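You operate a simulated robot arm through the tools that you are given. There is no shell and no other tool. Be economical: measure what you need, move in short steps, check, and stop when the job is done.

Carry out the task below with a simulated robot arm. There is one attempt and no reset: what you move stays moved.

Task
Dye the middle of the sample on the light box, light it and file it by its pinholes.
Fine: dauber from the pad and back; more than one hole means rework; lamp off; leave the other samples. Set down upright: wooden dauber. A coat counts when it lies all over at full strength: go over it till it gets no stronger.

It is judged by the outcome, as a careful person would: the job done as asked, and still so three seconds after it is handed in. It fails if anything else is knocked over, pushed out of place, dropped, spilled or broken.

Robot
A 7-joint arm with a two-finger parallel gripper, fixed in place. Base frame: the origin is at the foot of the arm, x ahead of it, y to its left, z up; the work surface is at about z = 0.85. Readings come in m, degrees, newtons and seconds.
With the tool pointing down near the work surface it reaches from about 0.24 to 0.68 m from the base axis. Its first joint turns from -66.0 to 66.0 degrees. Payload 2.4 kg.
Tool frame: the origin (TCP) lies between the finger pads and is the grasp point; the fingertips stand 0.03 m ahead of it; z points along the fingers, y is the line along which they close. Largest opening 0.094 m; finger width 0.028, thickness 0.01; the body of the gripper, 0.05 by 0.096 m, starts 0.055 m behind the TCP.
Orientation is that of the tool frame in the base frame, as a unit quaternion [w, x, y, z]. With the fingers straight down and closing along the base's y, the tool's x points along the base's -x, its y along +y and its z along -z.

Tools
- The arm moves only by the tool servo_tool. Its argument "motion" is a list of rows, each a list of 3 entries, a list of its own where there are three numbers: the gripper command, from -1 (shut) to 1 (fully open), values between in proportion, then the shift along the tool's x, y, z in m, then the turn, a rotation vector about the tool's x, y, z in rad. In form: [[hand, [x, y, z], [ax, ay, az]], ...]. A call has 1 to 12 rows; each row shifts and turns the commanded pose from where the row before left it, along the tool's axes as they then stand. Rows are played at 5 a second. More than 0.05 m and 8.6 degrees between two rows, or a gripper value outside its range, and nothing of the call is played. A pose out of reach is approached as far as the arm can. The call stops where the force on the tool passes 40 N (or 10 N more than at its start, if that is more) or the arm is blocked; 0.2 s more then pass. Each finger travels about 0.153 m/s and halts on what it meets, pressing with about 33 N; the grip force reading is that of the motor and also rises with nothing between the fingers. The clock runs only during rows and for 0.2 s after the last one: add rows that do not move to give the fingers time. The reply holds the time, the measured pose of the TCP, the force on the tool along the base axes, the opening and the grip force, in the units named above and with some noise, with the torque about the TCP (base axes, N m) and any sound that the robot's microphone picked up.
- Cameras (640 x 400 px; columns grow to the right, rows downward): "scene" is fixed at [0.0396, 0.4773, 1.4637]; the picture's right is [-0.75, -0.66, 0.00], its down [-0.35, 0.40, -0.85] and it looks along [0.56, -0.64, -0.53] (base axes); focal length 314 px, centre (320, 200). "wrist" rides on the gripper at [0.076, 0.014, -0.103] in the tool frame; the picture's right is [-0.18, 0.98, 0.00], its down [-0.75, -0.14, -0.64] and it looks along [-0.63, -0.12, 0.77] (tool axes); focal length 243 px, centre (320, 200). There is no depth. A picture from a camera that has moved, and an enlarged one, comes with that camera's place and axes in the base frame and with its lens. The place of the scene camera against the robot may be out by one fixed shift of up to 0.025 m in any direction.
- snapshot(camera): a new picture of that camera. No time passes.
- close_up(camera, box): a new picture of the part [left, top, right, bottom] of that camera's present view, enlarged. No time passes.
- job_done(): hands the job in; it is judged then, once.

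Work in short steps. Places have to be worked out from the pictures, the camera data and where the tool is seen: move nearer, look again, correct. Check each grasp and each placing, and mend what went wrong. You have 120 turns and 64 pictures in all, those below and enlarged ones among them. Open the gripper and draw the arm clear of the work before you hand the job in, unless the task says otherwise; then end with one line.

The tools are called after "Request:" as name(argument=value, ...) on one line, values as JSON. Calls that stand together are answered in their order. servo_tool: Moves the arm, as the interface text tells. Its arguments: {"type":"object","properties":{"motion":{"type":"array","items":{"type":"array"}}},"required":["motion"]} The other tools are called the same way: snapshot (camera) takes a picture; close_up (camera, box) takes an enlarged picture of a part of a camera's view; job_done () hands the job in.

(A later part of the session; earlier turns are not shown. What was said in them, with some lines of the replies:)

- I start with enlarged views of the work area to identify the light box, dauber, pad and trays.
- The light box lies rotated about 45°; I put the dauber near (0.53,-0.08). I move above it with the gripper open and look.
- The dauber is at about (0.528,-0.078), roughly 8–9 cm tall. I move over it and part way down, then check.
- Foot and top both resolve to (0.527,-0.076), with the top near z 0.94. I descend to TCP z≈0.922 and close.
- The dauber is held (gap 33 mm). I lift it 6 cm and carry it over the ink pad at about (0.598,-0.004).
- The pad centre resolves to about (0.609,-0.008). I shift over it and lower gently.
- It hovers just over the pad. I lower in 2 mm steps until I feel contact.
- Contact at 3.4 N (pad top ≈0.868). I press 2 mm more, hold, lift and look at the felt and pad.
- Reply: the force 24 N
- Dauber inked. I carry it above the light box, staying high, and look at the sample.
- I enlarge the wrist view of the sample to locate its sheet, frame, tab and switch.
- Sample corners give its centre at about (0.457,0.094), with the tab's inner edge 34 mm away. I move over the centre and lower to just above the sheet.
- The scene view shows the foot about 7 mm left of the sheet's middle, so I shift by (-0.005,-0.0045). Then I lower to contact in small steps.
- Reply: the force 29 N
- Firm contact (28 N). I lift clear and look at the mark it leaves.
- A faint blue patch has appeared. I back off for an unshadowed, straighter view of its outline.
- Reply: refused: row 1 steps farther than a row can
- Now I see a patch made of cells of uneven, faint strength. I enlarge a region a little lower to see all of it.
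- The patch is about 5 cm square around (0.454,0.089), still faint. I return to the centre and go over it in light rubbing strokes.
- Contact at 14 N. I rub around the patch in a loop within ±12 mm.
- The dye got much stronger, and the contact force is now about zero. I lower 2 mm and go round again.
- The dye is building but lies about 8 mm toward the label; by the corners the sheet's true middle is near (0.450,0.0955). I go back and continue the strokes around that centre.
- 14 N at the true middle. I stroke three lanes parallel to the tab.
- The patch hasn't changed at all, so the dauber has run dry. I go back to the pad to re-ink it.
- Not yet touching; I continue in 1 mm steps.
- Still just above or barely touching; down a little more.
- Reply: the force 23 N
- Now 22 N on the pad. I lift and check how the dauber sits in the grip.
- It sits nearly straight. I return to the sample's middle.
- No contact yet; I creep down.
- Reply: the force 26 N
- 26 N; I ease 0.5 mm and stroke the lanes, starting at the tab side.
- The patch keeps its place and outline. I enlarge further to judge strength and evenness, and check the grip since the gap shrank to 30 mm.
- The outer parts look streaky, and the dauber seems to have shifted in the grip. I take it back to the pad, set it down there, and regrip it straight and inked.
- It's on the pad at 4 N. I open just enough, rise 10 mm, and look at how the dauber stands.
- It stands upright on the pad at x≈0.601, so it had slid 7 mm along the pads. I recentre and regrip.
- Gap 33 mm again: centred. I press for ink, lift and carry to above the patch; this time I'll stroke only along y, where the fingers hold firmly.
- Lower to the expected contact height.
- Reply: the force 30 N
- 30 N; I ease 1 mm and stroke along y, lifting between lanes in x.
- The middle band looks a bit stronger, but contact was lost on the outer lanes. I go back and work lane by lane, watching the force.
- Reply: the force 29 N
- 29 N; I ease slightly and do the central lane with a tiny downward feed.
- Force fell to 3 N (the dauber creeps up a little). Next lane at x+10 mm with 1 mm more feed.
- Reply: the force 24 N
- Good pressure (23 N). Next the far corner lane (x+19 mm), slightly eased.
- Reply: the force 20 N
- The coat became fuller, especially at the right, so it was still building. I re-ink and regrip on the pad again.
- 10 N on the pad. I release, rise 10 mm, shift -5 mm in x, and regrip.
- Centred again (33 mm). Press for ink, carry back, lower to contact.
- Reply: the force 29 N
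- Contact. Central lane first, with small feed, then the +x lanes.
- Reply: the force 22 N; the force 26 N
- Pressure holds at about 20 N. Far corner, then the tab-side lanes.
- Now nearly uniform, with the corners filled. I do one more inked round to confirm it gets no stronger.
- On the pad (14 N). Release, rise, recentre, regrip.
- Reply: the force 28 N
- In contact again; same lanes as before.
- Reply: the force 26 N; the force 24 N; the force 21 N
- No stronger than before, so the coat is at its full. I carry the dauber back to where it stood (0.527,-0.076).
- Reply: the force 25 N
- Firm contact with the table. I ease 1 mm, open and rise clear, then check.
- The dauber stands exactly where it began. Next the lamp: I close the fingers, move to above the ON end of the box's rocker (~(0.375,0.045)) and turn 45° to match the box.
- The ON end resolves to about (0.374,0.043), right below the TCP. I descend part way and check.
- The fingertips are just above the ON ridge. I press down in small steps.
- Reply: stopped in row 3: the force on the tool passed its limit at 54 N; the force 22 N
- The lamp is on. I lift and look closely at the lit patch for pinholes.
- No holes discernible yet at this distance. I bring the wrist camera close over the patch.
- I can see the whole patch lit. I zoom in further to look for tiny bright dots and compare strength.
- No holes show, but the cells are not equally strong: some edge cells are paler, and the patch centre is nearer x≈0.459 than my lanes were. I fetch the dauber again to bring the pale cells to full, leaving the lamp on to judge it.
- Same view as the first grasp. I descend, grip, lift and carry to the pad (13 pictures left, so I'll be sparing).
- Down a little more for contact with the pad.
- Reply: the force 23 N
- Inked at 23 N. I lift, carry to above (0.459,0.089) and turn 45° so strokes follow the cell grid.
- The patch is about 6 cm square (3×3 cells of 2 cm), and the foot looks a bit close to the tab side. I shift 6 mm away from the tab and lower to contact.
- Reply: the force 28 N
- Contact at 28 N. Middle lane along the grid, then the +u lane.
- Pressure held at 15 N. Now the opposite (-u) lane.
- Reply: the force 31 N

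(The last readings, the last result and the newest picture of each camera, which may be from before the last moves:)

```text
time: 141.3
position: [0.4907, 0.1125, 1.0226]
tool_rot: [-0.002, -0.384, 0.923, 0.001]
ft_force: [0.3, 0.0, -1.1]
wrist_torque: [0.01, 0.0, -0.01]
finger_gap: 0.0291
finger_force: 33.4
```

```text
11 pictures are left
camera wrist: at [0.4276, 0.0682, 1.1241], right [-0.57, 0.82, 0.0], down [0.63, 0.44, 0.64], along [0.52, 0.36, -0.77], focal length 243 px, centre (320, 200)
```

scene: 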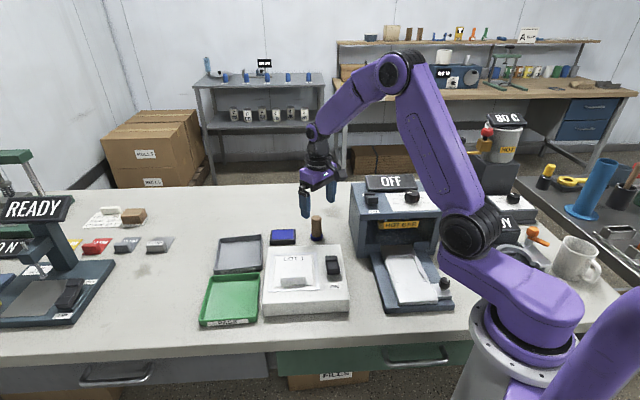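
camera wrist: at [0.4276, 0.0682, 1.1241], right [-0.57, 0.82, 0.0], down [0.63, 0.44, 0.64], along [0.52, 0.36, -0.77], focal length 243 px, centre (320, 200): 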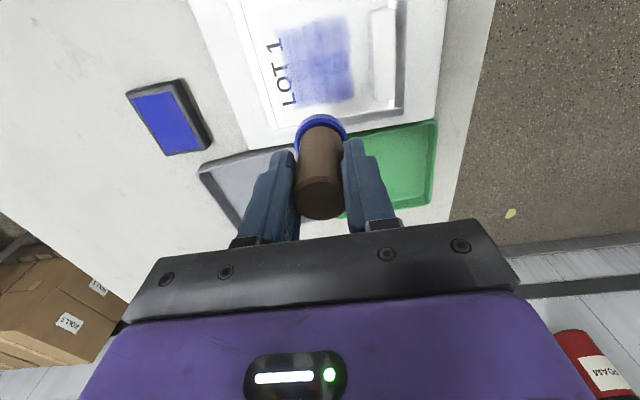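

I enlarge the lit patch from here.

Request:
close_up(camera="wrist", box=[262, 14, 366, 114])

```text
4.00 times, centred on (314, 64) of wrist
camera zoom: at [0.4276, 0.0682, 1.1241], right [-0.57, 0.82, 0.0], down [0.63, 0.44, 0.64], along [0.52, 0.36, -0.77], focal length 970 px, centre (344, 744)
```

zoom: 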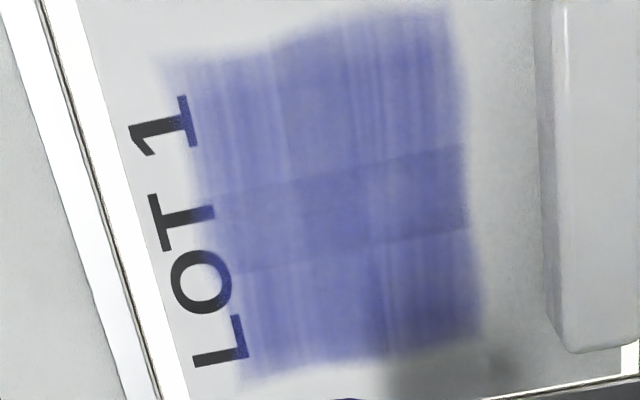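

The coat is fuller again, the label side still a little pale, so it isn't finished. I re-ink and regrip at the pad in this orientation.

Request:
servo_tool(motion=[[-1, [0, -0.042, -0.01], [0, 0, 0]], [-1, [0, -0.042, 0], [0, 0, 0]], [-1, [-0.001, -0.041, 0], [0, 0, 0]], [-1, [-0.001, -0.04, 0], [0, 0, 0]], [-1, [0, 0, 0.045], [0, 0, 0]], [-1, [0, 0, 0.045], [0, 0, 0]], [-1, [0, 0, 0.007], [0, 0, 0]], [-1, [0, 0, 0.001], [0, 0, 0]], [-1, [0, 0, 0.001], [0, 0, 0]], [-1, [0, 0, 0], [0, 0, 0]]])

```text
time: 143.5
position: [0.6084, -0.0006, 0.9334]
tool_rot: [0.0, -0.384, 0.923, 0.0]
ft_force: [-3.6, 0.1, 15.0]
wrist_torque: [-0.12, 0.16, -0.03]
finger_gap: 0.0294
finger_force: 32.5
```

On the pad at 15 N. I release, rise 9 mm, shift 7 mm along tool x and regrip.

Request:
servo_tool(motion=[[0, [0, 0, 0], [0, 0, 0]], [0, [0, 0, 0], [0, 0, 0]], [0.5, [0, 0, -0.009], [0, 0, 0]], [0.5, [0.0072, 0, 0], [0, 0, 0]], [0.5, [0, 0, 0], [0, 0, 0]], [-1, [0, 0, 0], [0, 0, 0]], [-1, [0, 0, 0], [0, 0, 0]], [-1, [0, 0, 0], [0, 0, 0]]])

```text
time: 145.3
position: [0.6046, -0.0069, 0.9409]
tool_rot: [-0.003, -0.384, 0.923, 0.0]
ft_force: [0.2, -1.4, 0.0]
wrist_torque: [-0.04, -0.03, 0.01]
finger_gap: 0.0331
finger_force: 32.8
```

Centred (33 mm). Press, lift, carry to the label-side column (0.474,0.076).

Request:
servo_tool(motion=[[-1, [0, 0, 0.0015], [0, 0, 0]], [-1, [0, 0, 0], [0, 0, 0]], [-1, [0, 0, -0.03], [0, 0, 0]], [-1, [0, 0, -0.04], [0, 0, 0]], [-1, [0.0085, 0.038, 0], [0, 0, 0]], [-1, [0.0085, 0.038, 0], [0, 0, 0]], [-1, [0.0085, 0.038, 0], [0, 0, 0]], [-1, [0.008, 0.037, 0], [0, 0, 0]], [-1, [0, 0, 0.035], [0, 0, 0]], [-1, [0, 0, 0.005], [0, 0, 0]], [-1, [0, 0, 0.001], [0, 0, 0]], [-1, [0, 0, 0], [0, 0, 0]]])

```text
time: 147.9
position: [0.4746, 0.0771, 0.9702]
tool_rot: [0.0, -0.384, 0.923, 0.001]
ft_force: [-3.5, -0.5, 27.8]
wrist_torque: [0.03, 0.01, 0.04]
finger_gap: 0.0332
finger_force: 33.8
```

Contact. I stroke the label-side column at three u positions.

Request:
servo_tool(motion=[[-1, [0, -0.007, -0.0004], [0, 0, 0]], [-1, [0, 0.007, 0.0003], [0, 0, 0]], [-1, [0, 0.006, 0.0003], [0, 0, 0]], [-1, [0, -0.006, 0.0003], [0, 0, 0]], [-1, [0.02, 0, -0.004], [0, 0, 0]], [-1, [0, 0, 0.0042], [0, 0, 0]], [-1, [0, -0.007, 0.0002], [0, 0, 0]], [-1, [0, 0.007, 0.0003], [0, 0, 0]], [-1, [0, 0.006, 0.0003], [0, 0, 0]], [-1, [0, -0.006, 0.0003], [0, 0, 0]]])

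Request:
servo_tool(motion=[[-1, [-0.02, 0, -0.005], [0, 0, 0]], [-1, [-0.02, 0, 0], [0, 0, 0]], [-1, [0, 0, 0.005], [0, 0, 0]], [-1, [0, -0.007, 0.0002], [0, 0, 0]], [-1, [0, 0.007, 0.0003], [0, 0, 0]], [-1, [0, 0.006, 0.0003], [0, 0, 0]], [-1, [0, -0.006, 0.0003], [0, 0, 0]]])

```text
time: 150.1
position: [0.4585, 0.064, 0.9681]
tool_rot: [-0.002, -0.386, 0.923, 0.001]
ft_force: [-4.7, 5.0, 22.6]
wrist_torque: [0.44, -0.1, 0.11]
finger_gap: 0.0333
finger_force: 33.3
```

```text
time: 151.7
position: [0.4871, 0.0908, 0.9672]
tool_rot: [-0.002, -0.386, 0.922, 0.002]
ft_force: [-4.7, 5.2, 22.0]
wrist_torque: [0.49, -0.11, 0.1]
finger_gap: 0.0329
finger_force: 32.7
```

Good steady pressure. Now the middle column at the same three positions.

Request:
servo_tool(motion=[[-1, [0, 0.018, -0.004], [0, 0, 0]], [-1, [0, 0, 0.0042], [0, 0, 0]], [-1, [0, -0.006, 0.0002], [0, 0, 0]], [-1, [0, 0.012, 0.0003], [0, 0, 0]], [-1, [0, -0.006, 0.0003], [0, 0, 0]], [-1, [0.02, 0, -0.004], [0, 0, 0]], [-1, [0, 0, 0.004], [0, 0, 0]], [-1, [0, -0.006, 0.0002], [0, 0, 0]], [-1, [0, 0.012, 0.0003], [0, 0, 0]], [-1, [0, -0.006, 0.0003], [0, 0, 0]]])

Request:
servo_tool(motion=[[-1, [0.02, 0, -0.004], [0, 0, 0]], [-1, [0, 0, 0.0042], [0, 0, 0]], [-1, [0, -0.006, 0.0002], [0, 0, 0]], [-1, [0, 0.012, 0.0003], [0, 0, 0]], [-1, [0, -0.006, 0.0003], [0, 0, 0]], [-1, [0, 0.015, -0.004], [0, 0, 0]], [-1, [0, 0, 0.004], [0, 0, 0]], [-1, [0, -0.006, 0.0002], [0, 0, 0]], [-1, [0, 0.009, 0.0003], [0, 0, 0]], [-1, [0, -0.003, 0.0003], [0, 0, 0]]])

Request:
servo_tool(motion=[[-1, [-0.02, 0, -0.004], [0, 0, 0]], [-1, [0, 0, 0.0042], [0, 0, 0]], [-1, [0, -0.006, 0.0002], [0, 0, 0]], [-1, [0, 0.009, 0.0003], [0, 0, 0]], [-1, [0, -0.003, 0.0003], [0, 0, 0]], [-1, [-0.02, 0, -0.004], [0, 0, 0]], [-1, [0, 0, 0.0042], [0, 0, 0]], [-1, [0, -0.006, 0.0002], [0, 0, 0]], [-1, [0, 0.009, 0.0003], [0, 0, 0]], [-1, [0, -0.003, 0.0003], [0, 0, 0]]])

```text
time: 153.9
position: [0.4594, 0.0905, 0.9648]
tool_rot: [-0.002, -0.386, 0.923, 0.002]
ft_force: [-3.0, 7.1, 18.9]
wrist_torque: [0.61, -0.18, 0.16]
finger_gap: 0.0331
finger_force: 32.6
```

```text
time: 156.1
position: [0.4367, 0.0859, 0.9638]
tool_rot: [-0.001, -0.384, 0.923, 0.001]
ft_force: [1.1, 2.4, 22.4]
wrist_torque: [0.41, -0.37, 0.01]
finger_gap: 0.0327
finger_force: 32.6
```

```text
time: 158.3
position: [0.4637, 0.1129, 0.961]
tool_rot: [0.0, -0.385, 0.923, 0.001]
ft_force: [0.8, 3.7, 20.0]
wrist_torque: [0.53, -0.29, 0.02]
finger_gap: 0.0319
finger_force: 33.1
```

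All nine cells worked under pressure. I lift and view the lit patch again.

Request:
servo_tool(motion=[[-1, [0, 0, -0.02], [0, 0, 0]], [-1, [0, 0, -0.04], [0, 0, 0]], [-1, [-0.025, -0.018, 0], [0, 0, 0]], [-1, [0, 0, 0], [0, 0, 0]]])

Request:
close_up(camera="wrist", box=[262, 14, 366, 114])

```text
time: 159.3
position: [0.4934, 0.1185, 1.0215]
tool_rot: [-0.003, -0.384, 0.923, 0.001]
ft_force: [-0.3, 0.6, -0.5]
wrist_torque: [-0.04, 0.01, -0.01]
finger_gap: 0.0317
finger_force: 33.4
```

```text
4.00 times, centred on (314, 64) of wrist
camera zoom: at [0.4308, 0.0732, 1.1234], right [-0.57, 0.82, 0.0], down [0.63, 0.44, 0.64], along [0.52, 0.36, -0.77], focal length 970 px, centre (344, 744)
```

zoom: 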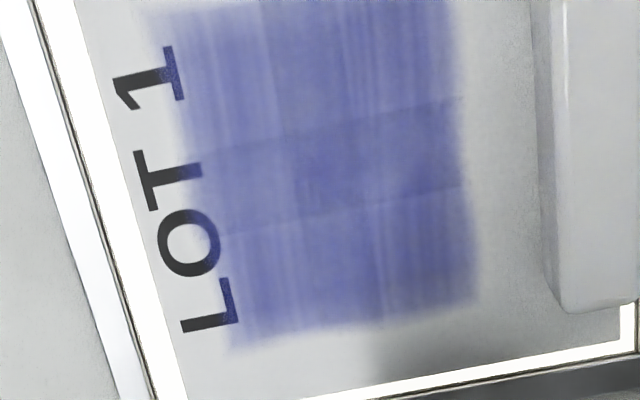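

The coat is clearly stronger and more even than before, so it was still building. Another inked round is needed; back to the pad.

Request:
servo_tool(motion=[[-1, [0.001, -0.042, -0.01], [0, 0, 0]], [-1, [0.002, -0.042, 0], [0, 0, 0]], [-1, [0.002, -0.042, 0], [0, 0, 0]], [-1, [0.0017, -0.042, 0], [0, 0, 0]], [-1, [0, 0, 0.045], [0, 0, 0]], [-1, [0, 0, 0.045], [0, 0, 0]], [-1, [0, 0, 0.006], [0, 0, 0]], [-1, [0, 0, 0.001], [0, 0, 0]], [-1, [0, 0, 0.001], [0, 0, 0]], [-1, [0, 0, 0], [0, 0, 0]]])

```text
time: 161.5
position: [0.6085, -0.0047, 0.9317]
tool_rot: [-0.001, -0.384, 0.923, 0.002]
ft_force: [-1.5, 0.2, 0.6]
wrist_torque: [0.06, -0.01, -0.01]
finger_gap: 0.0318
finger_force: 32.7
```

One or two mm more, then release and regrip in the same block as before.

Request:
servo_tool(motion=[[-1, [0, 0, 0.001], [0, 0, 0]], [-1, [0, 0, 0.001], [0, 0, 0]], [-1, [0, 0, 0], [0, 0, 0]], [-1, [0, 0, 0], [0, 0, 0]]])

```text
time: 162.5
position: [0.6099, -0.0055, 0.9325]
tool_rot: [0.0, -0.384, 0.923, 0.0]
ft_force: [-1.3, -1.4, 23.3]
wrist_torque: [0.3, -0.18, 0.04]
finger_gap: 0.0318
finger_force: 32.9
```

Request:
servo_tool(motion=[[0, [0, 0, 0], [0, 0, 0]], [0, [0, 0, 0], [0, 0, 0]], [0.5, [0, 0, -0.01], [0, 0, 0]], [0.5, [0.0045, 0, 0], [0, 0, 0]], [0.5, [0, 0, 0], [0, 0, 0]], [-1, [0, 0, 0], [0, 0, 0]], [-1, [0, 0, 0], [0, 0, 0]], [-1, [0, 0, 0], [0, 0, 0]], [-1, [0, 0, 0.001], [0, 0, 0]], [-1, [0, 0, 0], [0, 0, 0]]])

```text
time: 164.7
position: [0.6054, -0.0076, 0.941]
tool_rot: [-0.001, -0.384, 0.923, 0.0]
ft_force: [-1.1, -0.8, 10.6]
wrist_torque: [0.11, 0.18, 0.0]
finger_gap: 0.0322
finger_force: 33.1
```

Regripped and inked. Full nine-cell round again, starting at the label column.

Request:
servo_tool(motion=[[-1, [0, 0, -0.03], [0, 0, 0]], [-1, [0, 0, -0.04], [0, 0, 0]], [-1, [0.0085, 0.038, 0], [0, 0, 0]], [-1, [0.0085, 0.038, 0], [0, 0, 0]], [-1, [0.0085, 0.038, 0], [0, 0, 0]], [-1, [0.0083, 0.038, 0], [0, 0, 0]], [-1, [0, 0, 0.035], [0, 0, 0]], [-1, [0, 0, 0.005], [0, 0, 0]], [-1, [0, 0, 0.001], [0, 0, 0]], [-1, [0, 0, 0], [0, 0, 0]]])

Request:
servo_tool(motion=[[-1, [0, -0.007, 0.0], [0, 0, 0]], [-1, [0, 0.007, 0.0003], [0, 0, 0]], [-1, [0, 0.006, 0.0003], [0, 0, 0]], [-1, [0, -0.006, 0.0003], [0, 0, 0]], [-1, [0.02, 0, -0.004], [0, 0, 0]], [-1, [0, 0, 0.0042], [0, 0, 0]], [-1, [0, -0.007, 0.0002], [0, 0, 0]], [-1, [0, 0.007, 0.0003], [0, 0, 0]], [-1, [0, 0.006, 0.0003], [0, 0, 0]], [-1, [0, -0.006, 0.0003], [0, 0, 0]]])

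Request:
servo_tool(motion=[[-1, [-0.02, 0, -0.005], [0, 0, 0]], [-1, [-0.02, 0, 0], [0, 0, 0]], [-1, [0, 0, 0.005], [0, 0, 0]], [-1, [0, -0.007, 0.0002], [0, 0, 0]], [-1, [0, 0.007, 0.0003], [0, 0, 0]], [-1, [0, 0.006, 0.0003], [0, 0, 0]], [-1, [0, -0.006, 0.0003], [0, 0, 0]]])

Request:
servo_tool(motion=[[-1, [0, 0.018, -0.004], [0, 0, 0]], [-1, [0, 0, 0.0042], [0, 0, 0]], [-1, [0, -0.006, 0.0002], [0, 0, 0]], [-1, [0, 0.012, 0.0003], [0, 0, 0]], [-1, [0, -0.006, 0.0003], [0, 0, 0]], [-1, [0.02, 0, -0.004], [0, 0, 0]], [-1, [0, 0, 0.004], [0, 0, 0]], [-1, [0, -0.006, 0.0002], [0, 0, 0]], [-1, [0, 0.012, 0.0003], [0, 0, 0]], [-1, [0, -0.006, 0.0003], [0, 0, 0]]])

Request:
servo_tool(motion=[[-1, [0.02, 0, -0.004], [0, 0, 0]], [-1, [0, 0, 0.0042], [0, 0, 0]], [-1, [0, -0.006, 0.0002], [0, 0, 0]], [-1, [0, 0.012, 0.0003], [0, 0, 0]], [-1, [0, -0.006, 0.0003], [0, 0, 0]], [-1, [0, 0.015, -0.004], [0, 0, 0]], [-1, [0, 0, 0.004], [0, 0, 0]], [-1, [0, -0.006, 0.0002], [0, 0, 0]], [-1, [0, 0.009, 0.0003], [0, 0, 0]], [-1, [0, -0.003, 0.0003], [0, 0, 0]]])

Request:
servo_tool(motion=[[-1, [-0.02, 0, -0.004], [0, 0, 0]], [-1, [0, 0, 0.0042], [0, 0, 0]], [-1, [0, -0.006, 0.0002], [0, 0, 0]], [-1, [0, 0.009, 0.0003], [0, 0, 0]], [-1, [0, -0.003, 0.0003], [0, 0, 0]], [-1, [-0.02, 0, -0.004], [0, 0, 0]], [-1, [0, 0, 0.0042], [0, 0, 0]], [-1, [0, -0.006, 0.0002], [0, 0, 0]], [-1, [0, 0.009, 0.0003], [0, 0, 0]], [-1, [0, -0.003, 0.0003], [0, 0, 0]]])

Request:
servo_tool(motion=[[-1, [0, 0, -0.02], [0, 0, 0]], [-1, [0, 0, -0.04], [0, 0, 0]], [-1, [-0.02, -0.018, 0], [0, 0, 0]], [-1, [0, 0, 0], [0, 0, 0]]])

Request:
close_up(camera="wrist", box=[262, 5, 366, 105])

```text
time: 166.9
position: [0.4755, 0.0744, 0.9697]
tool_rot: [0.0, -0.384, 0.923, 0.001]
ft_force: [-0.7, -0.9, 18.4]
wrist_torque: [0.03, 0.06, -0.02]
finger_gap: 0.032
finger_force: 33.1
```

```text
time: 169.1
position: [0.4582, 0.0626, 0.9668]
tool_rot: [-0.002, -0.385, 0.923, 0.001]
ft_force: [-3.1, 4.7, 11.5]
wrist_torque: [0.36, 0.06, 0.11]
finger_gap: 0.03
finger_force: 32.4
```

```text
time: 170.7
position: [0.4864, 0.0926, 0.966]
tool_rot: [-0.002, -0.386, 0.923, 0.002]
ft_force: [-6.1, 6.7, 24.0]
wrist_torque: [0.54, 0.2, 0.05]
finger_gap: 0.0298
finger_force: 33.5
```

```text
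time: 172.9
position: [0.4604, 0.0898, 0.9649]
tool_rot: [-0.002, -0.386, 0.922, 0.001]
ft_force: [-4.3, 4.5, 28.8]
wrist_torque: [0.4, 0.04, -0.01]
finger_gap: 0.0293
finger_force: 33.2
```

```text
time: 175.1
position: [0.4373, 0.0845, 0.964]
tool_rot: [0.0, -0.384, 0.923, 0.0]
ft_force: [2.0, -3.0, 30.1]
wrist_torque: [0.07, -0.33, -0.03]
finger_gap: 0.0293
finger_force: 33.2
```

```text
time: 177.3
position: [0.4659, 0.1115, 0.9609]
tool_rot: [0.002, -0.385, 0.923, 0.001]
ft_force: [8.0, -5.0, 30.6]
wrist_torque: [-0.12, -0.52, -0.04]
finger_gap: 0.0291
finger_force: 33.2
```

```text
time: 178.3
position: [0.4917, 0.1117, 1.0192]
tool_rot: [-0.002, -0.384, 0.923, 0.0]
ft_force: [-0.7, -0.4, -0.7]
wrist_torque: [-0.02, -0.03, 0.01]
finger_gap: 0.0291
finger_force: 33.0
```

```text
4.00 times, centred on (314, 55) of wrist
camera zoom: at [0.4284, 0.0688, 1.1215], right [-0.57, 0.82, 0.0], down [0.63, 0.44, 0.64], along [0.52, 0.36, -0.77], focal length 970 px, centre (344, 780)
```

zoom: 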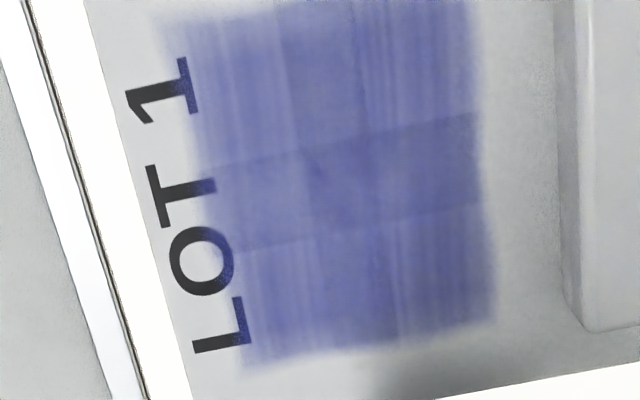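

The coat looks essentially the same as after the previous round. I take one tight look for tiny holes before deciding.

Request:
close_up(camera="wrist", box=[288, 4, 350, 98])

```text
4.26 times, centred on (319, 51) of wrist
camera zoom: at [0.4284, 0.0688, 1.1215], right [-0.57, 0.82, 0.0], down [0.63, 0.44, 0.64], along [0.52, 0.36, -0.77], focal length 1032 px, centre (324, 834)
```

zoom: 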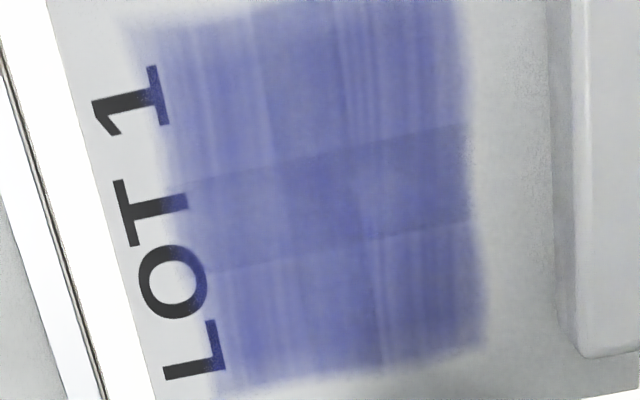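

Middle cells are still somewhat darker than the outer ones, so I do another inked round with more strokes on the outer cells. Back to the pad first.

Request:
servo_tool(motion=[[-1, [0, -0.041, -0.01], [0, 0, 0]], [-1, [-0.001, -0.041, 0], [0, 0, 0]], [-1, [-0.001, -0.041, 0], [0, 0, 0]], [-1, [-0.001, -0.041, 0], [0, 0, 0]], [-1, [0, 0, 0.045], [0, 0, 0]], [-1, [0, 0, 0.045], [0, 0, 0]], [-1, [0, 0, 0.003], [0, 0, 0]], [-1, [0, 0, 0.001], [0, 0, 0]], [-1, [0, 0, 0.001], [0, 0, 0]], [-1, [0, 0, 0.001], [0, 0, 0]], [-1, [0, 0, 0], [0, 0, 0]]])

```text
time: 180.7
position: [0.6106, 0.0005, 0.9335]
tool_rot: [-0.002, -0.385, 0.923, 0.001]
ft_force: [0.4, -0.4, -0.4]
wrist_torque: [-0.01, 0.0, -0.01]
finger_gap: 0.0293
finger_force: 32.9
```

Request:
servo_tool(motion=[[-1, [0, -0.002, 0.001], [0, 0, 0]], [-1, [0, 0, 0.001], [0, 0, 0]], [-1, [0, 0, 0.001], [0, 0, 0]], [-1, [0, 0, 0], [0, 0, 0]]])

```text
time: 181.7
position: [0.6121, 0.0001, 0.9303]
tool_rot: [0.0, -0.384, 0.923, 0.001]
ft_force: [-2.6, 1.5, 14.2]
wrist_torque: [0.21, -0.04, 0.06]
finger_gap: 0.0291
finger_force: 32.7
```

On the pad. Release, rise, recentre 7.5 mm along tool x and regrip.

Request:
servo_tool(motion=[[0, [0, 0, 0], [0, 0, 0]], [0, [0, 0, 0], [0, 0, 0]], [0.5, [0, 0, -0.011], [0, 0, 0]], [0.5, [0.0078, 0, 0], [0, 0, 0]], [0.5, [0, 0, 0], [0, 0, 0]], [-1, [0, 0, 0], [0, 0, 0]], [-1, [0, 0, 0], [0, 0, 0]], [-1, [0, 0, 0], [0, 0, 0]], [-1, [0, 0, 0.001], [0, 0, 0]], [-1, [0, 0, 0], [0, 0, 0]]])

```text
time: 183.9
position: [0.6055, -0.0057, 0.9417]
tool_rot: [-0.002, -0.384, 0.923, 0.001]
ft_force: [-2.4, 2.1, 13.0]
wrist_torque: [0.11, 0.14, 0.01]
finger_gap: 0.033
finger_force: 32.6
```

Centred and inked. Round with double strokes, label column first.

Request:
servo_tool(motion=[[-1, [0, 0, -0.03], [0, 0, 0]], [-1, [0, 0, -0.04], [0, 0, 0]], [-1, [0.0088, 0.0375, 0], [0, 0, 0]], [-1, [0.0088, 0.0375, 0], [0, 0, 0]], [-1, [0.0088, 0.0375, 0], [0, 0, 0]], [-1, [0.0088, 0.0375, 0], [0, 0, 0]], [-1, [0, 0, 0.035], [0, 0, 0]], [-1, [0, 0, 0.0055], [0, 0, 0]], [-1, [0, 0, 0.001], [0, 0, 0]], [-1, [0, 0, 0], [0, 0, 0]]])

Request:
servo_tool(motion=[[-1, [0, -0.007, 0.0], [0, 0, 0]], [-1, [0, 0.013, 0.0003], [0, 0, 0]], [-1, [0, -0.013, 0.0003], [0, 0, 0]], [-1, [0, 0.013, 0.0003], [0, 0, 0]], [-1, [0, -0.006, 0.0002], [0, 0, 0]], [-1, [0.02, 0, -0.004], [0, 0, 0]], [-1, [0, 0, 0.0042], [0, 0, 0]], [-1, [0, -0.007, 0.0002], [0, 0, 0]], [-1, [0, 0.013, 0.0003], [0, 0, 0]], [-1, [0, -0.013, 0.0003], [0, 0, 0]], [-1, [0, 0.013, 0.0003], [0, 0, 0]], [-1, [0, -0.006, 0.0002], [0, 0, 0]]])

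Request:
servo_tool(motion=[[-1, [-0.02, 0, -0.005], [0, 0, 0]], [-1, [-0.02, 0, 0], [0, 0, 0]], [-1, [0, 0, 0.005], [0, 0, 0]], [-1, [0, -0.007, 0.0002], [0, 0, 0]], [-1, [0, 0.013, 0.0003], [0, 0, 0]], [-1, [0, -0.013, 0.0003], [0, 0, 0]], [-1, [0, 0.013, 0.0003], [0, 0, 0]], [-1, [0, -0.006, 0.0003], [0, 0, 0]]])

Request:
servo_tool(motion=[[-1, [0, 0.018, -0.004], [0, 0, 0]], [-1, [0, 0, 0.0042], [0, 0, 0]], [-1, [0, -0.006, 0.0002], [0, 0, 0]], [-1, [0, 0.012, 0.0003], [0, 0, 0]], [-1, [0, -0.012, 0.0003], [0, 0, 0]], [-1, [0, 0.012, 0.0003], [0, 0, 0]], [-1, [0, -0.006, 0.0003], [0, 0, 0]], [-1, [0.02, 0, -0.004], [0, 0, 0]], [-1, [0, 0, 0.004], [0, 0, 0]], [-1, [0, -0.006, 0.0002], [0, 0, 0]], [-1, [0, 0.012, 0.0003], [0, 0, 0]], [-1, [0, -0.006, 0.0003], [0, 0, 0]]])

Request:
servo_tool(motion=[[-1, [0.02, 0, -0.004], [0, 0, 0]], [-1, [0, 0, 0.0042], [0, 0, 0]], [-1, [0, -0.006, 0.0002], [0, 0, 0]], [-1, [0, 0.012, 0.0003], [0, 0, 0]], [-1, [0, -0.012, 0.0003], [0, 0, 0]], [-1, [0, 0.006, 0.0003], [0, 0, 0]], [-1, [0, 0.015, -0.004], [0, 0, 0]], [-1, [0, 0, 0.004], [0, 0, 0]], [-1, [0, -0.006, 0.0002], [0, 0, 0]], [-1, [0, 0.009, 0.0002], [0, 0, 0]], [-1, [0, -0.009, 0.0002], [0, 0, 0]], [-1, [0, 0.006, 0.0002], [0, 0, 0]]])

Request:
servo_tool(motion=[[-1, [-0.02, 0, -0.004], [0, 0, 0]], [-1, [0, 0, 0.0042], [0, 0, 0]], [-1, [0, -0.006, 0.0002], [0, 0, 0]], [-1, [0, 0.009, 0.0003], [0, 0, 0]], [-1, [0, -0.003, 0.0003], [0, 0, 0]], [-1, [-0.02, 0, -0.004], [0, 0, 0]], [-1, [0, 0, 0.0042], [0, 0, 0]], [-1, [0, -0.006, 0.0002], [0, 0, 0]], [-1, [0, 0.009, 0.0002], [0, 0, 0]], [-1, [0, -0.009, 0.0002], [0, 0, 0]], [-1, [0, 0.009, 0.0002], [0, 0, 0]], [-1, [0, -0.003, 0.0002], [0, 0, 0]]])

Request:
servo_tool(motion=[[-1, [0, 0, -0.02], [0, 0, 0]], [-1, [0, 0, -0.04], [0, 0, 0]], [-1, [-0.02, -0.018, 0], [0, 0, 0]], [-1, [0, 0, 0], [0, 0, 0]]])

Request:
close_up(camera="wrist", box=[262, 5, 366, 105])

```text
time: 186.1
position: [0.4754, 0.0738, 0.9706]
tool_rot: [0.001, -0.384, 0.923, -0.001]
ft_force: [-0.3, -0.8, 25.9]
wrist_torque: [0.09, -0.14, 0.01]
finger_gap: 0.0331
finger_force: 32.5
```

```text
time: 188.7
position: [0.4596, 0.0612, 0.9678]
tool_rot: [-0.002, -0.386, 0.922, 0.001]
ft_force: [-3.5, 5.2, 17.5]
wrist_torque: [0.5, -0.08, 0.12]
finger_gap: 0.032
finger_force: 33.2
```

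```text
time: 190.5
position: [0.488, 0.0908, 0.966]
tool_rot: [-0.002, -0.386, 0.923, 0.001]
ft_force: [-3.9, 4.3, 19.1]
wrist_torque: [0.42, -0.04, 0.08]
finger_gap: 0.032
finger_force: 33.7
```

```text
time: 193.1
position: [0.4612, 0.0886, 0.9632]
tool_rot: [-0.001, -0.386, 0.923, 0.0]
ft_force: [-6.1, 5.5, 22.6]
wrist_torque: [0.65, 0.05, 0.12]
finger_gap: 0.0298
finger_force: 33.4
```

```text
time: 195.7
position: [0.4392, 0.0833, 0.9628]
tool_rot: [0.001, -0.384, 0.923, 0.0]
ft_force: [3.5, 0.3, 21.8]
wrist_torque: [0.08, -0.35, 0.02]
finger_gap: 0.0293
finger_force: 32.7
```

```text
time: 198.3
position: [0.4659, 0.1123, 0.9588]
tool_rot: [-0.001, -0.384, 0.923, 0.001]
ft_force: [4.5, -1.9, 30.1]
wrist_torque: [0.02, -0.47, 0.03]
finger_gap: 0.0292
finger_force: 32.8
```

```text
time: 199.3
position: [0.4928, 0.1135, 1.0185]
tool_rot: [-0.001, -0.385, 0.923, 0.001]
ft_force: [0.5, 1.0, -0.6]
wrist_torque: [-0.01, -0.03, -0.04]
finger_gap: 0.0294
finger_force: 32.6
```

```text
4.00 times, centred on (314, 55) of wrist
camera zoom: at [0.4288, 0.0688, 1.1211], right [-0.57, 0.82, 0.0], down [0.63, 0.44, 0.64], along [0.52, 0.36, -0.77], focal length 970 px, centre (344, 780)
```

zoom: 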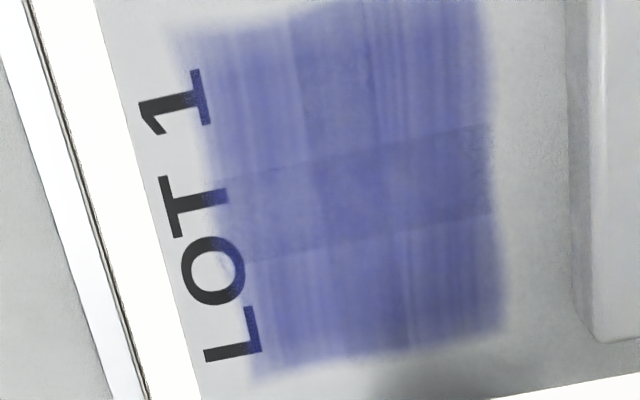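

No further change, so the coat is full, and no bright pinhole shows anywhere. I take the dauber back to its place.

Request:
servo_tool(motion=[[-1, [0, 0, -0.04], [0, 0, 0]], [-1, [0, 0, 0], [0, 0, 0.131]], [-1, [0, 0, 0], [0, 0, 0.131]], [-1, [0, 0, 0], [0, 0, 0.131]], [-1, [0, 0, 0], [0, 0, 0.131]], [-1, [0, 0, 0], [0, 0, 0.131]], [-1, [0, 0, 0], [0, 0, 0.131]], [-1, [-0.01, -0.047, 0], [0, 0, 0]], [-1, [-0.01, -0.047, 0], [0, 0, 0]], [-1, [-0.01, -0.047, 0], [0, 0, 0]], [-1, [-0.011, -0.0485, 0], [0, 0, 0]], [-1, [0, 0, 0], [0, 0, 0]]])

Request:
servo_tool(motion=[[-1, [0, 0, 0.05], [0, 0, 0]], [-1, [0, 0, 0.05], [0, 0, 0]], [-1, [0, 0, 0.035], [0, 0, 0]], [-1, [0, 0, 0.005], [0, 0, 0]], [-1, [0, 0, 0], [0, 0, 0]]])

```text
time: 201.9
position: [0.535, -0.0748, 1.0591]
tool_rot: [-0.001, -0.003, 1.0, 0.0]
ft_force: [-0.1, 0.4, 0.0]
wrist_torque: [-0.03, -0.03, -0.03]
finger_gap: 0.0293
finger_force: 33.2
```

```text
time: 203.1
position: [0.5334, -0.0767, 0.9183]
tool_rot: [-0.002, -0.001, 1.0, 0.0]
ft_force: [0.5, -0.2, -1.4]
wrist_torque: [0.01, 0.0, 0.01]
finger_gap: 0.0291
finger_force: 32.5
```

Request:
servo_tool(motion=[[-1, [0, 0, 0.002], [0, 0, 0]], [-1, [0, 0, 0.001], [0, 0, 0]], [-1, [0, 0, 0.001], [0, 0, 0]], [-1, [0, 0, 0], [0, 0, 0]]])

```text
time: 204.1
position: [0.5339, -0.075, 0.9138]
tool_rot: [-0.002, -0.002, 1.0, 0.0]
ft_force: [0.2, -0.2, -1.0]
wrist_torque: [0.0, 0.0, 0.0]
finger_gap: 0.0293
finger_force: 32.7
```

Request:
servo_tool(motion=[[-1, [0, 0, 0.001], [0, 0, 0]], [-1, [0, 0, 0.001], [0, 0, 0]], [-1, [0, 0, 0], [0, 0, 0]]])

```text
time: 204.9
position: [0.5321, -0.0752, 0.9124]
tool_rot: [-0.002, -0.001, 1.0, 0.0]
ft_force: [-2.3, 0.9, 4.5]
wrist_torque: [0.02, 0.03, 0.02]
finger_gap: 0.0292
finger_force: 32.7
```

Touching the table at 4.5 N. I release, rise clear, and check the dauber and the lit sample in one scene view.

Request:
servo_tool(motion=[[0, [0, 0, 0], [0, 0, 0]], [0, [0, 0, 0], [0, 0, 0]], [1, [0, 0, 0], [0, 0, 0]], [1, [0, 0, -0.03], [0, 0, 0]], [1, [0, 0, -0.04], [0, 0, 0]], [1, [0, 0, -0.04], [0, 0, 0]], [-1, [0, 0, -0.02], [0, 0, 0]], [-1, [0, 0, 0], [0, 0, 0]]])

Request:
close_up(camera="scene", box=[262, 205, 342, 290])

```text
time: 206.7
position: [0.5338, -0.0762, 1.0417]
tool_rot: [-0.002, -0.002, 1.0, -0.001]
ft_force: [-0.2, -0.2, 0.9]
wrist_torque: [0.02, 0.04, -0.02]
finger_gap: 0.0003
finger_force: 32.7
```

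```text
4.71 times, centred on (302, 248) of scene
camera zoom: at [0.0396, 0.4773, 1.4637], right [-0.75, -0.66, 0.0], down [-0.35, 0.4, -0.85], along [0.56, -0.64, -0.53], focal length 1479 px, centre (405, -24)
```

zoom: 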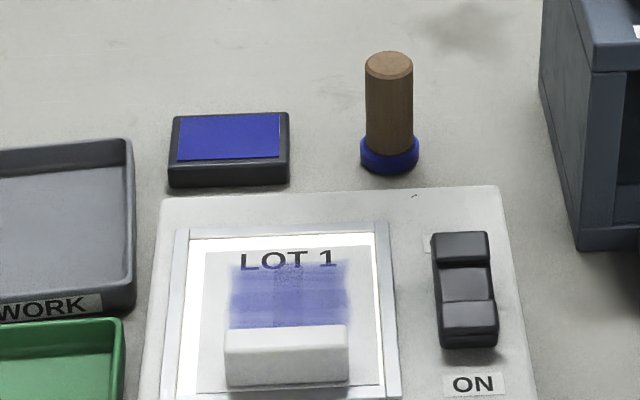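

Dauber upright on its spot, rocker now at ON, no holes in view. Now I press the OFF end at about (0.402,0.016), with the tool turned 45° again.

Request:
servo_tool(motion=[[-1, [0.033, 0.023, 0], [0, 0, 0]], [-1, [0.033, 0.023, 0], [0, 0, 0]], [-1, [0.033, 0.023, 0], [0, 0, 0]], [-1, [0.0325, 0.023, 0], [0, 0, 0]], [-1, [0, 0, 0], [0, 0, -0.131]], [-1, [0, 0, 0], [0, 0, -0.131]], [-1, [0, 0, 0], [0, 0, -0.131]], [-1, [0, 0, 0], [0, 0, -0.131]], [-1, [0, 0, 0], [0, 0, -0.131]], [-1, [0, 0, 0], [0, 0, -0.131]], [-1, [0, 0, 0], [0, 0, 0]]])

Request:
servo_tool(motion=[[-1, [0, 0, 0.04], [0, 0, 0]], [-1, [0, 0, 0.03], [0, 0, 0]], [-1, [0, 0, 0.012], [0, 0, 0]], [-1, [0, 0, 0], [0, 0, 0]]])

Request:
servo_tool(motion=[[-1, [0, 0, 0.003], [0, 0, 0]], [-1, [0, 0, 0.003], [0, 0, 0]], [-1, [0, 0, 0.003], [0, 0, 0]], [-1, [0, 0, 0.002], [0, 0, 0]], [-1, [0, 0, 0.002], [0, 0, 0]], [-1, [0, 0, 0.002], [0, 0, 0]]])

```text
time: 209.1
position: [0.4011, 0.0149, 1.044]
tool_rot: [-0.003, -0.386, 0.922, 0.001]
ft_force: [-0.7, 0.5, 0.4]
wrist_torque: [-0.02, 0.02, 0.0]
finger_gap: 0.0002
finger_force: 32.8
```

```text
time: 210.1
position: [0.4022, 0.0161, 0.9607]
tool_rot: [-0.002, -0.385, 0.923, 0.001]
ft_force: [-0.4, -0.2, -0.4]
wrist_torque: [-0.01, 0.01, 0.0]
finger_gap: 0.0
finger_force: 32.5
```

```text
time: 211.5
position: [0.4003, 0.0156, 0.9461]
tool_rot: [-0.002, -0.385, 0.923, 0.0]
ft_force: [-2.8, -0.9, 12.2]
wrist_torque: [0.12, 0.12, 0.02]
finger_gap: 0.0
finger_force: 33.3
```

Contact, 12 N. I press further until the rocker tips or the force limit.

Request:
servo_tool(motion=[[-1, [0, 0, 0.002], [0, 0, 0]], [-1, [0, 0, 0.002], [0, 0, 0]], [-1, [0, 0, 0.002], [0, 0, 0]], [-1, [0, 0, 0], [0, 0, 0]]])

Request:
servo_tool(motion=[[-1, [0, 0, -0.02], [0, 0, 0]], [-1, [0, 0, -0.04], [0, 0, 0]], [-1, [0, 0, -0.04], [0, 0, 0]], [-1, [0, 0, 0], [0, 0, 0]]])

Request:
snapshot(camera="wrist")

```text
time: 211.9
position: [0.4006, 0.0169, 0.9466]
tool_rot: [-0.002, -0.384, 0.923, 0.001]
ft_force: [-5.4, -0.1, 18.0]
wrist_torque: [0.19, 0.25, -0.02]
finger_gap: 0.0
finger_force: 32.7
stopped in row 1: the force on the tool passed its limit at 47 N (the readings are from after the stop); the commanded pose is now the measured one
```

```text
time: 212.9
position: [0.4015, 0.0154, 1.046]
tool_rot: [-0.003, -0.383, 0.924, 0.001]
ft_force: [0.6, -0.1, -0.3]
wrist_torque: [-0.02, -0.03, 0.0]
finger_gap: 0.0
finger_force: 32.9
```

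```text
4 pictures are left
camera wrist: at [0.3382, -0.029, 1.1481], right [-0.57, 0.82, 0.0], down [0.63, 0.44, 0.64], along [0.52, 0.36, -0.77], focal length 243 px, centre (320, 200)
```

wrist: 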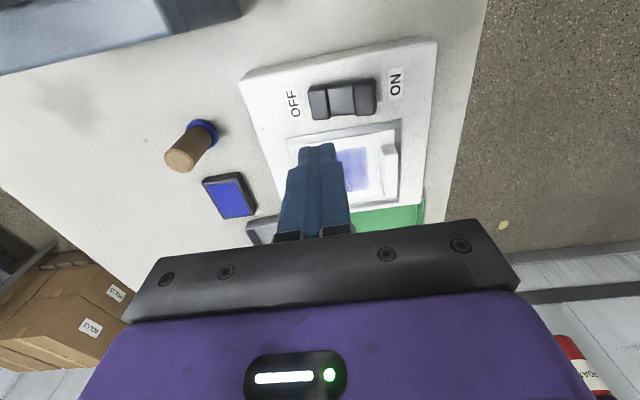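

The lamp looks off again. Now I move over the tab (~(0.423,0.125)) with a modest opening and check alignment.

Request:
servo_tool(motion=[[0.3, [-0.03, 0.02, 0], [0, 0, 0]], [0.3, [-0.03, 0.02, 0], [0, 0, 0]], [0.3, [-0.033, 0.022, 0], [0, 0, 0]], [0.3, [0, 0, 0.04], [0, 0, 0]], [0.3, [0, 0, 0.04], [0, 0, 0]], [0.3, [0, 0, 0], [0, 0, 0]]])

Request:
close_up(camera="scene", box=[262, 215, 342, 300])

```text
time: 214.3
position: [0.422, 0.1266, 0.9657]
tool_rot: [-0.003, -0.384, 0.923, 0.0]
ft_force: [0.7, -0.5, 0.3]
wrist_torque: [-0.01, -0.02, -0.02]
finger_gap: 0.0608
finger_force: 0.1
```

```text
4.71 times, centred on (302, 258) of scene
camera zoom: at [0.0396, 0.4773, 1.4637], right [-0.75, -0.66, 0.0], down [-0.35, 0.4, -0.85], along [0.56, -0.64, -0.53], focal length 1479 px, centre (405, -71)
```

zoom: 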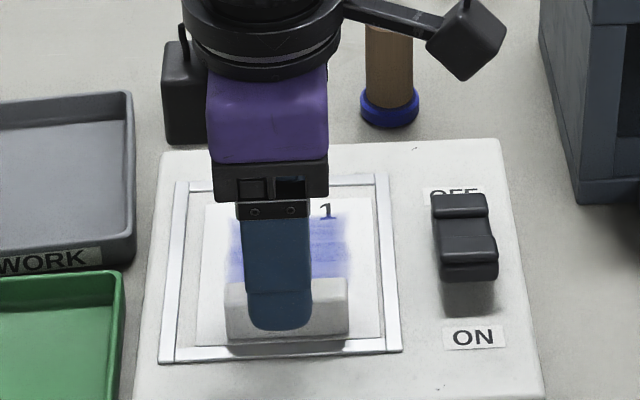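

Lamp confirmed off. The tool sits a bit outward of the tab, so I shift 10 mm inward, descend so the tips are ~6 mm above the sheet, and close.

Request:
servo_tool(motion=[[0.3, [0.002, -0.01, 0], [0, 0, 0]], [0.3, [0, 0, 0.02], [0, 0, 0]], [0.3, [0, 0, 0.013], [0, 0, 0]], [0.3, [0, 0, 0], [0, 0, 0]], [-1, [0, 0, 0], [0, 0, 0]], [-1, [0, 0, 0], [0, 0, 0]], [-1, [0, 0, 0], [0, 0, 0]]])

```text
time: 215.9
position: [0.4297, 0.1165, 0.9332]
tool_rot: [-0.002, -0.385, 0.923, 0.001]
ft_force: [-6.0, 5.3, 1.9]
wrist_torque: [0.06, 0.14, -0.24]
finger_gap: 0.0147
finger_force: 33.2
```

The tab is gripped (gap 14.7 mm). I lift it straight up 6 cm and carry it toward the PASS tray, keeping its orientation.

Request:
servo_tool(motion=[[-1, [0, 0, -0.01], [0, 0, 0]], [-1, [0, 0, -0.02], [0, 0, 0]], [-1, [0, 0, -0.03], [0, 0, 0]], [-1, [0, 0, 0], [0, 0, 0]], [-1, [-0.025, 0.009, 0], [0, 0, 0]], [-1, [-0.031, 0.011, 0], [0, 0, 0]], [-1, [-0.031, 0.011, 0], [0, 0, 0]], [-1, [-0.031, 0.011, 0], [0, 0, 0]], [-1, [-0.031, 0.011, 0], [0, 0, 0]], [-1, [0, 0, 0.03], [0, 0, 0]], [-1, [0, 0, 0], [0, 0, 0]]])

Request:
close_up(camera="scene", box=[180, 210, 360, 340])

```text
time: 218.3
position: [0.498, 0.2601, 0.963]
tool_rot: [-0.002, -0.384, 0.923, 0.001]
ft_force: [0.3, 1.5, 0.0]
wrist_torque: [0.02, 0.04, -0.05]
finger_gap: 0.0148
finger_force: 33.2
```

```text
3.08 times, centred on (270, 275) of scene
camera zoom: at [0.0396, 0.4773, 1.4637], right [-0.75, -0.66, 0.0], down [-0.35, 0.4, -0.85], along [0.56, -0.64, -0.53], focal length 967 px, centre (474, -31)
```

zoom: 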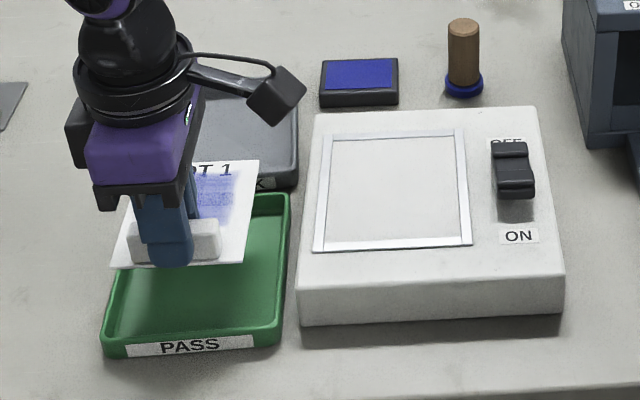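

The lamp is off and the held sample hangs over the PASS tray, turned about 5° against it. I rotate to match, shift 4 mm inward, and lower carefully.

Request:
servo_tool(motion=[[-1, [0, -0.004, 0], [0, 0, -0.095]], [-1, [0, 0, 0.03], [0, 0, 0]], [-1, [0, 0, 0.025], [0, 0, 0]], [-1, [0, 0, 0.004], [0, 0, 0]], [-1, [0, 0, 0.003], [0, 0, 0]], [-1, [0, 0, 0.002], [0, 0, 0]], [-1, [0, 0, 0], [0, 0, 0]]])

Request:
close_up(camera="scene", box=[180, 225, 300, 335])

```text
time: 219.9
position: [0.4989, 0.2576, 0.8981]
tool_rot: [-0.001, -0.428, 0.904, 0.002]
ft_force: [-0.6, -0.6, -0.8]
wrist_torque: [-0.04, 0.03, 0.02]
finger_gap: 0.0146
finger_force: 33.1
```

```text
3.64 times, centred on (240, 280) of scene
camera zoom: at [0.0396, 0.4773, 1.4637], right [-0.75, -0.66, 0.0], down [-0.35, 0.4, -0.85], along [0.56, -0.64, -0.53], focal length 1143 px, centre (611, -91)
```

zoom: 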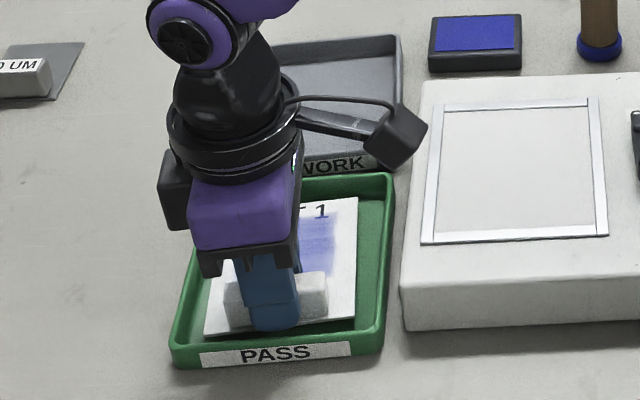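

The sheet lies within the tray and aligned. I lower the last few millimetres to contact.

Request:
servo_tool(motion=[[-1, [0.002, -0.002, 0.001], [0, 0, 0]], [-1, [0, 0, 0.001], [0, 0, 0]], [-1, [0, 0, 0.001], [0, 0, 0]], [-1, [0, 0, 0.001], [0, 0, 0]], [-1, [0, 0, 0], [0, 0, 0]]])

```text
time: 221.1
position: [0.4999, 0.2543, 0.8943]
tool_rot: [-0.002, -0.428, 0.904, 0.001]
ft_force: [-0.7, -0.1, -0.5]
wrist_torque: [-0.01, -0.03, -0.03]
finger_gap: 0.0146
finger_force: 33.2
```

Request:
servo_tool(motion=[[-1, [0, 0, 0.001], [0, 0, 0]], [-1, [0, 0, 0.001], [0, 0, 0]], [-1, [0, 0, 0.001], [0, 0, 0]], [-1, [0, 0, 0], [0, 0, 0]]])

```text
time: 222.1
position: [0.4989, 0.2547, 0.891]
tool_rot: [-0.002, -0.428, 0.904, 0.001]
ft_force: [-0.2, -1.4, 7.3]
wrist_torque: [-0.37, 0.11, -0.06]
finger_gap: 0.015
finger_force: 33.5
```

Contact at 7 N. I open slightly, rise straight up, then draw the arm back and take a final look.

Request:
servo_tool(motion=[[-0.55, [0, 0, 0], [0, 0, 0]], [-0.55, [0, 0, 0], [0, 0, 0]], [-0.55, [0, 0, -0.02], [0, 0, 0]], [-0.55, [0, 0, -0.03], [0, 0, 0]], [0.5, [0, 0, -0.04], [0, 0, 0]], [1, [0, 0, -0.045], [0, 0, 0]], [1, [0, 0, -0.045], [0, 0, 0]], [1, [0, -0.04, -0.02], [0, 0, 0]], [1, [0, -0.04, -0.02], [0, 0, 0]], [1, [0, 0, 0], [0, 0, 0]]])

Request:
close_up(camera="scene", box=[180, 200, 360, 335])

```text
time: 224.3
position: [0.5623, 0.2032, 1.111]
tool_rot: [-0.002, -0.428, 0.904, 0.001]
ft_force: [0.2, 0.6, 0.3]
wrist_torque: [-0.01, -0.01, -0.02]
finger_gap: 0.0939
finger_force: 0.0
```

```text
2.96 times, centred on (270, 268) of scene
camera zoom: at [0.0396, 0.4772, 1.4637], right [-0.75, -0.66, 0.0], down [-0.35, 0.4, -0.85], along [0.56, -0.64, -0.53], focal length 932 px, centre (468, 0)
```

zoom: 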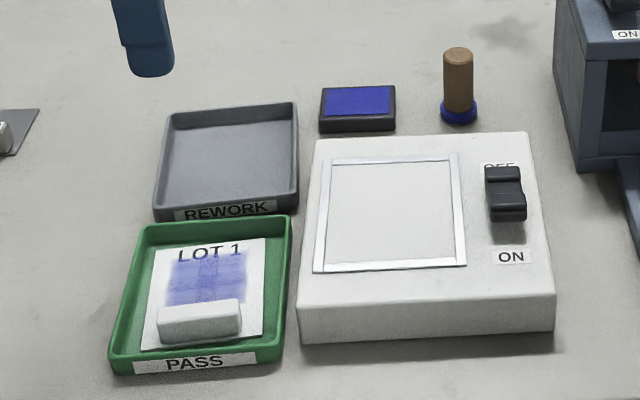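

The sample lies flat in PASS, the lamp is off, the dauber stands upright on its spot, the trays and pad have not moved, and the gripper is open and clear. I hand it in.

Request:
job_done()

```text
The job is handed in.
```

The sample's middle is dyed until it got no stronger; lit, it showed no pinholes, so I filed it in PASS, with the lamp off and the dauber back upright where it started beside the pad.
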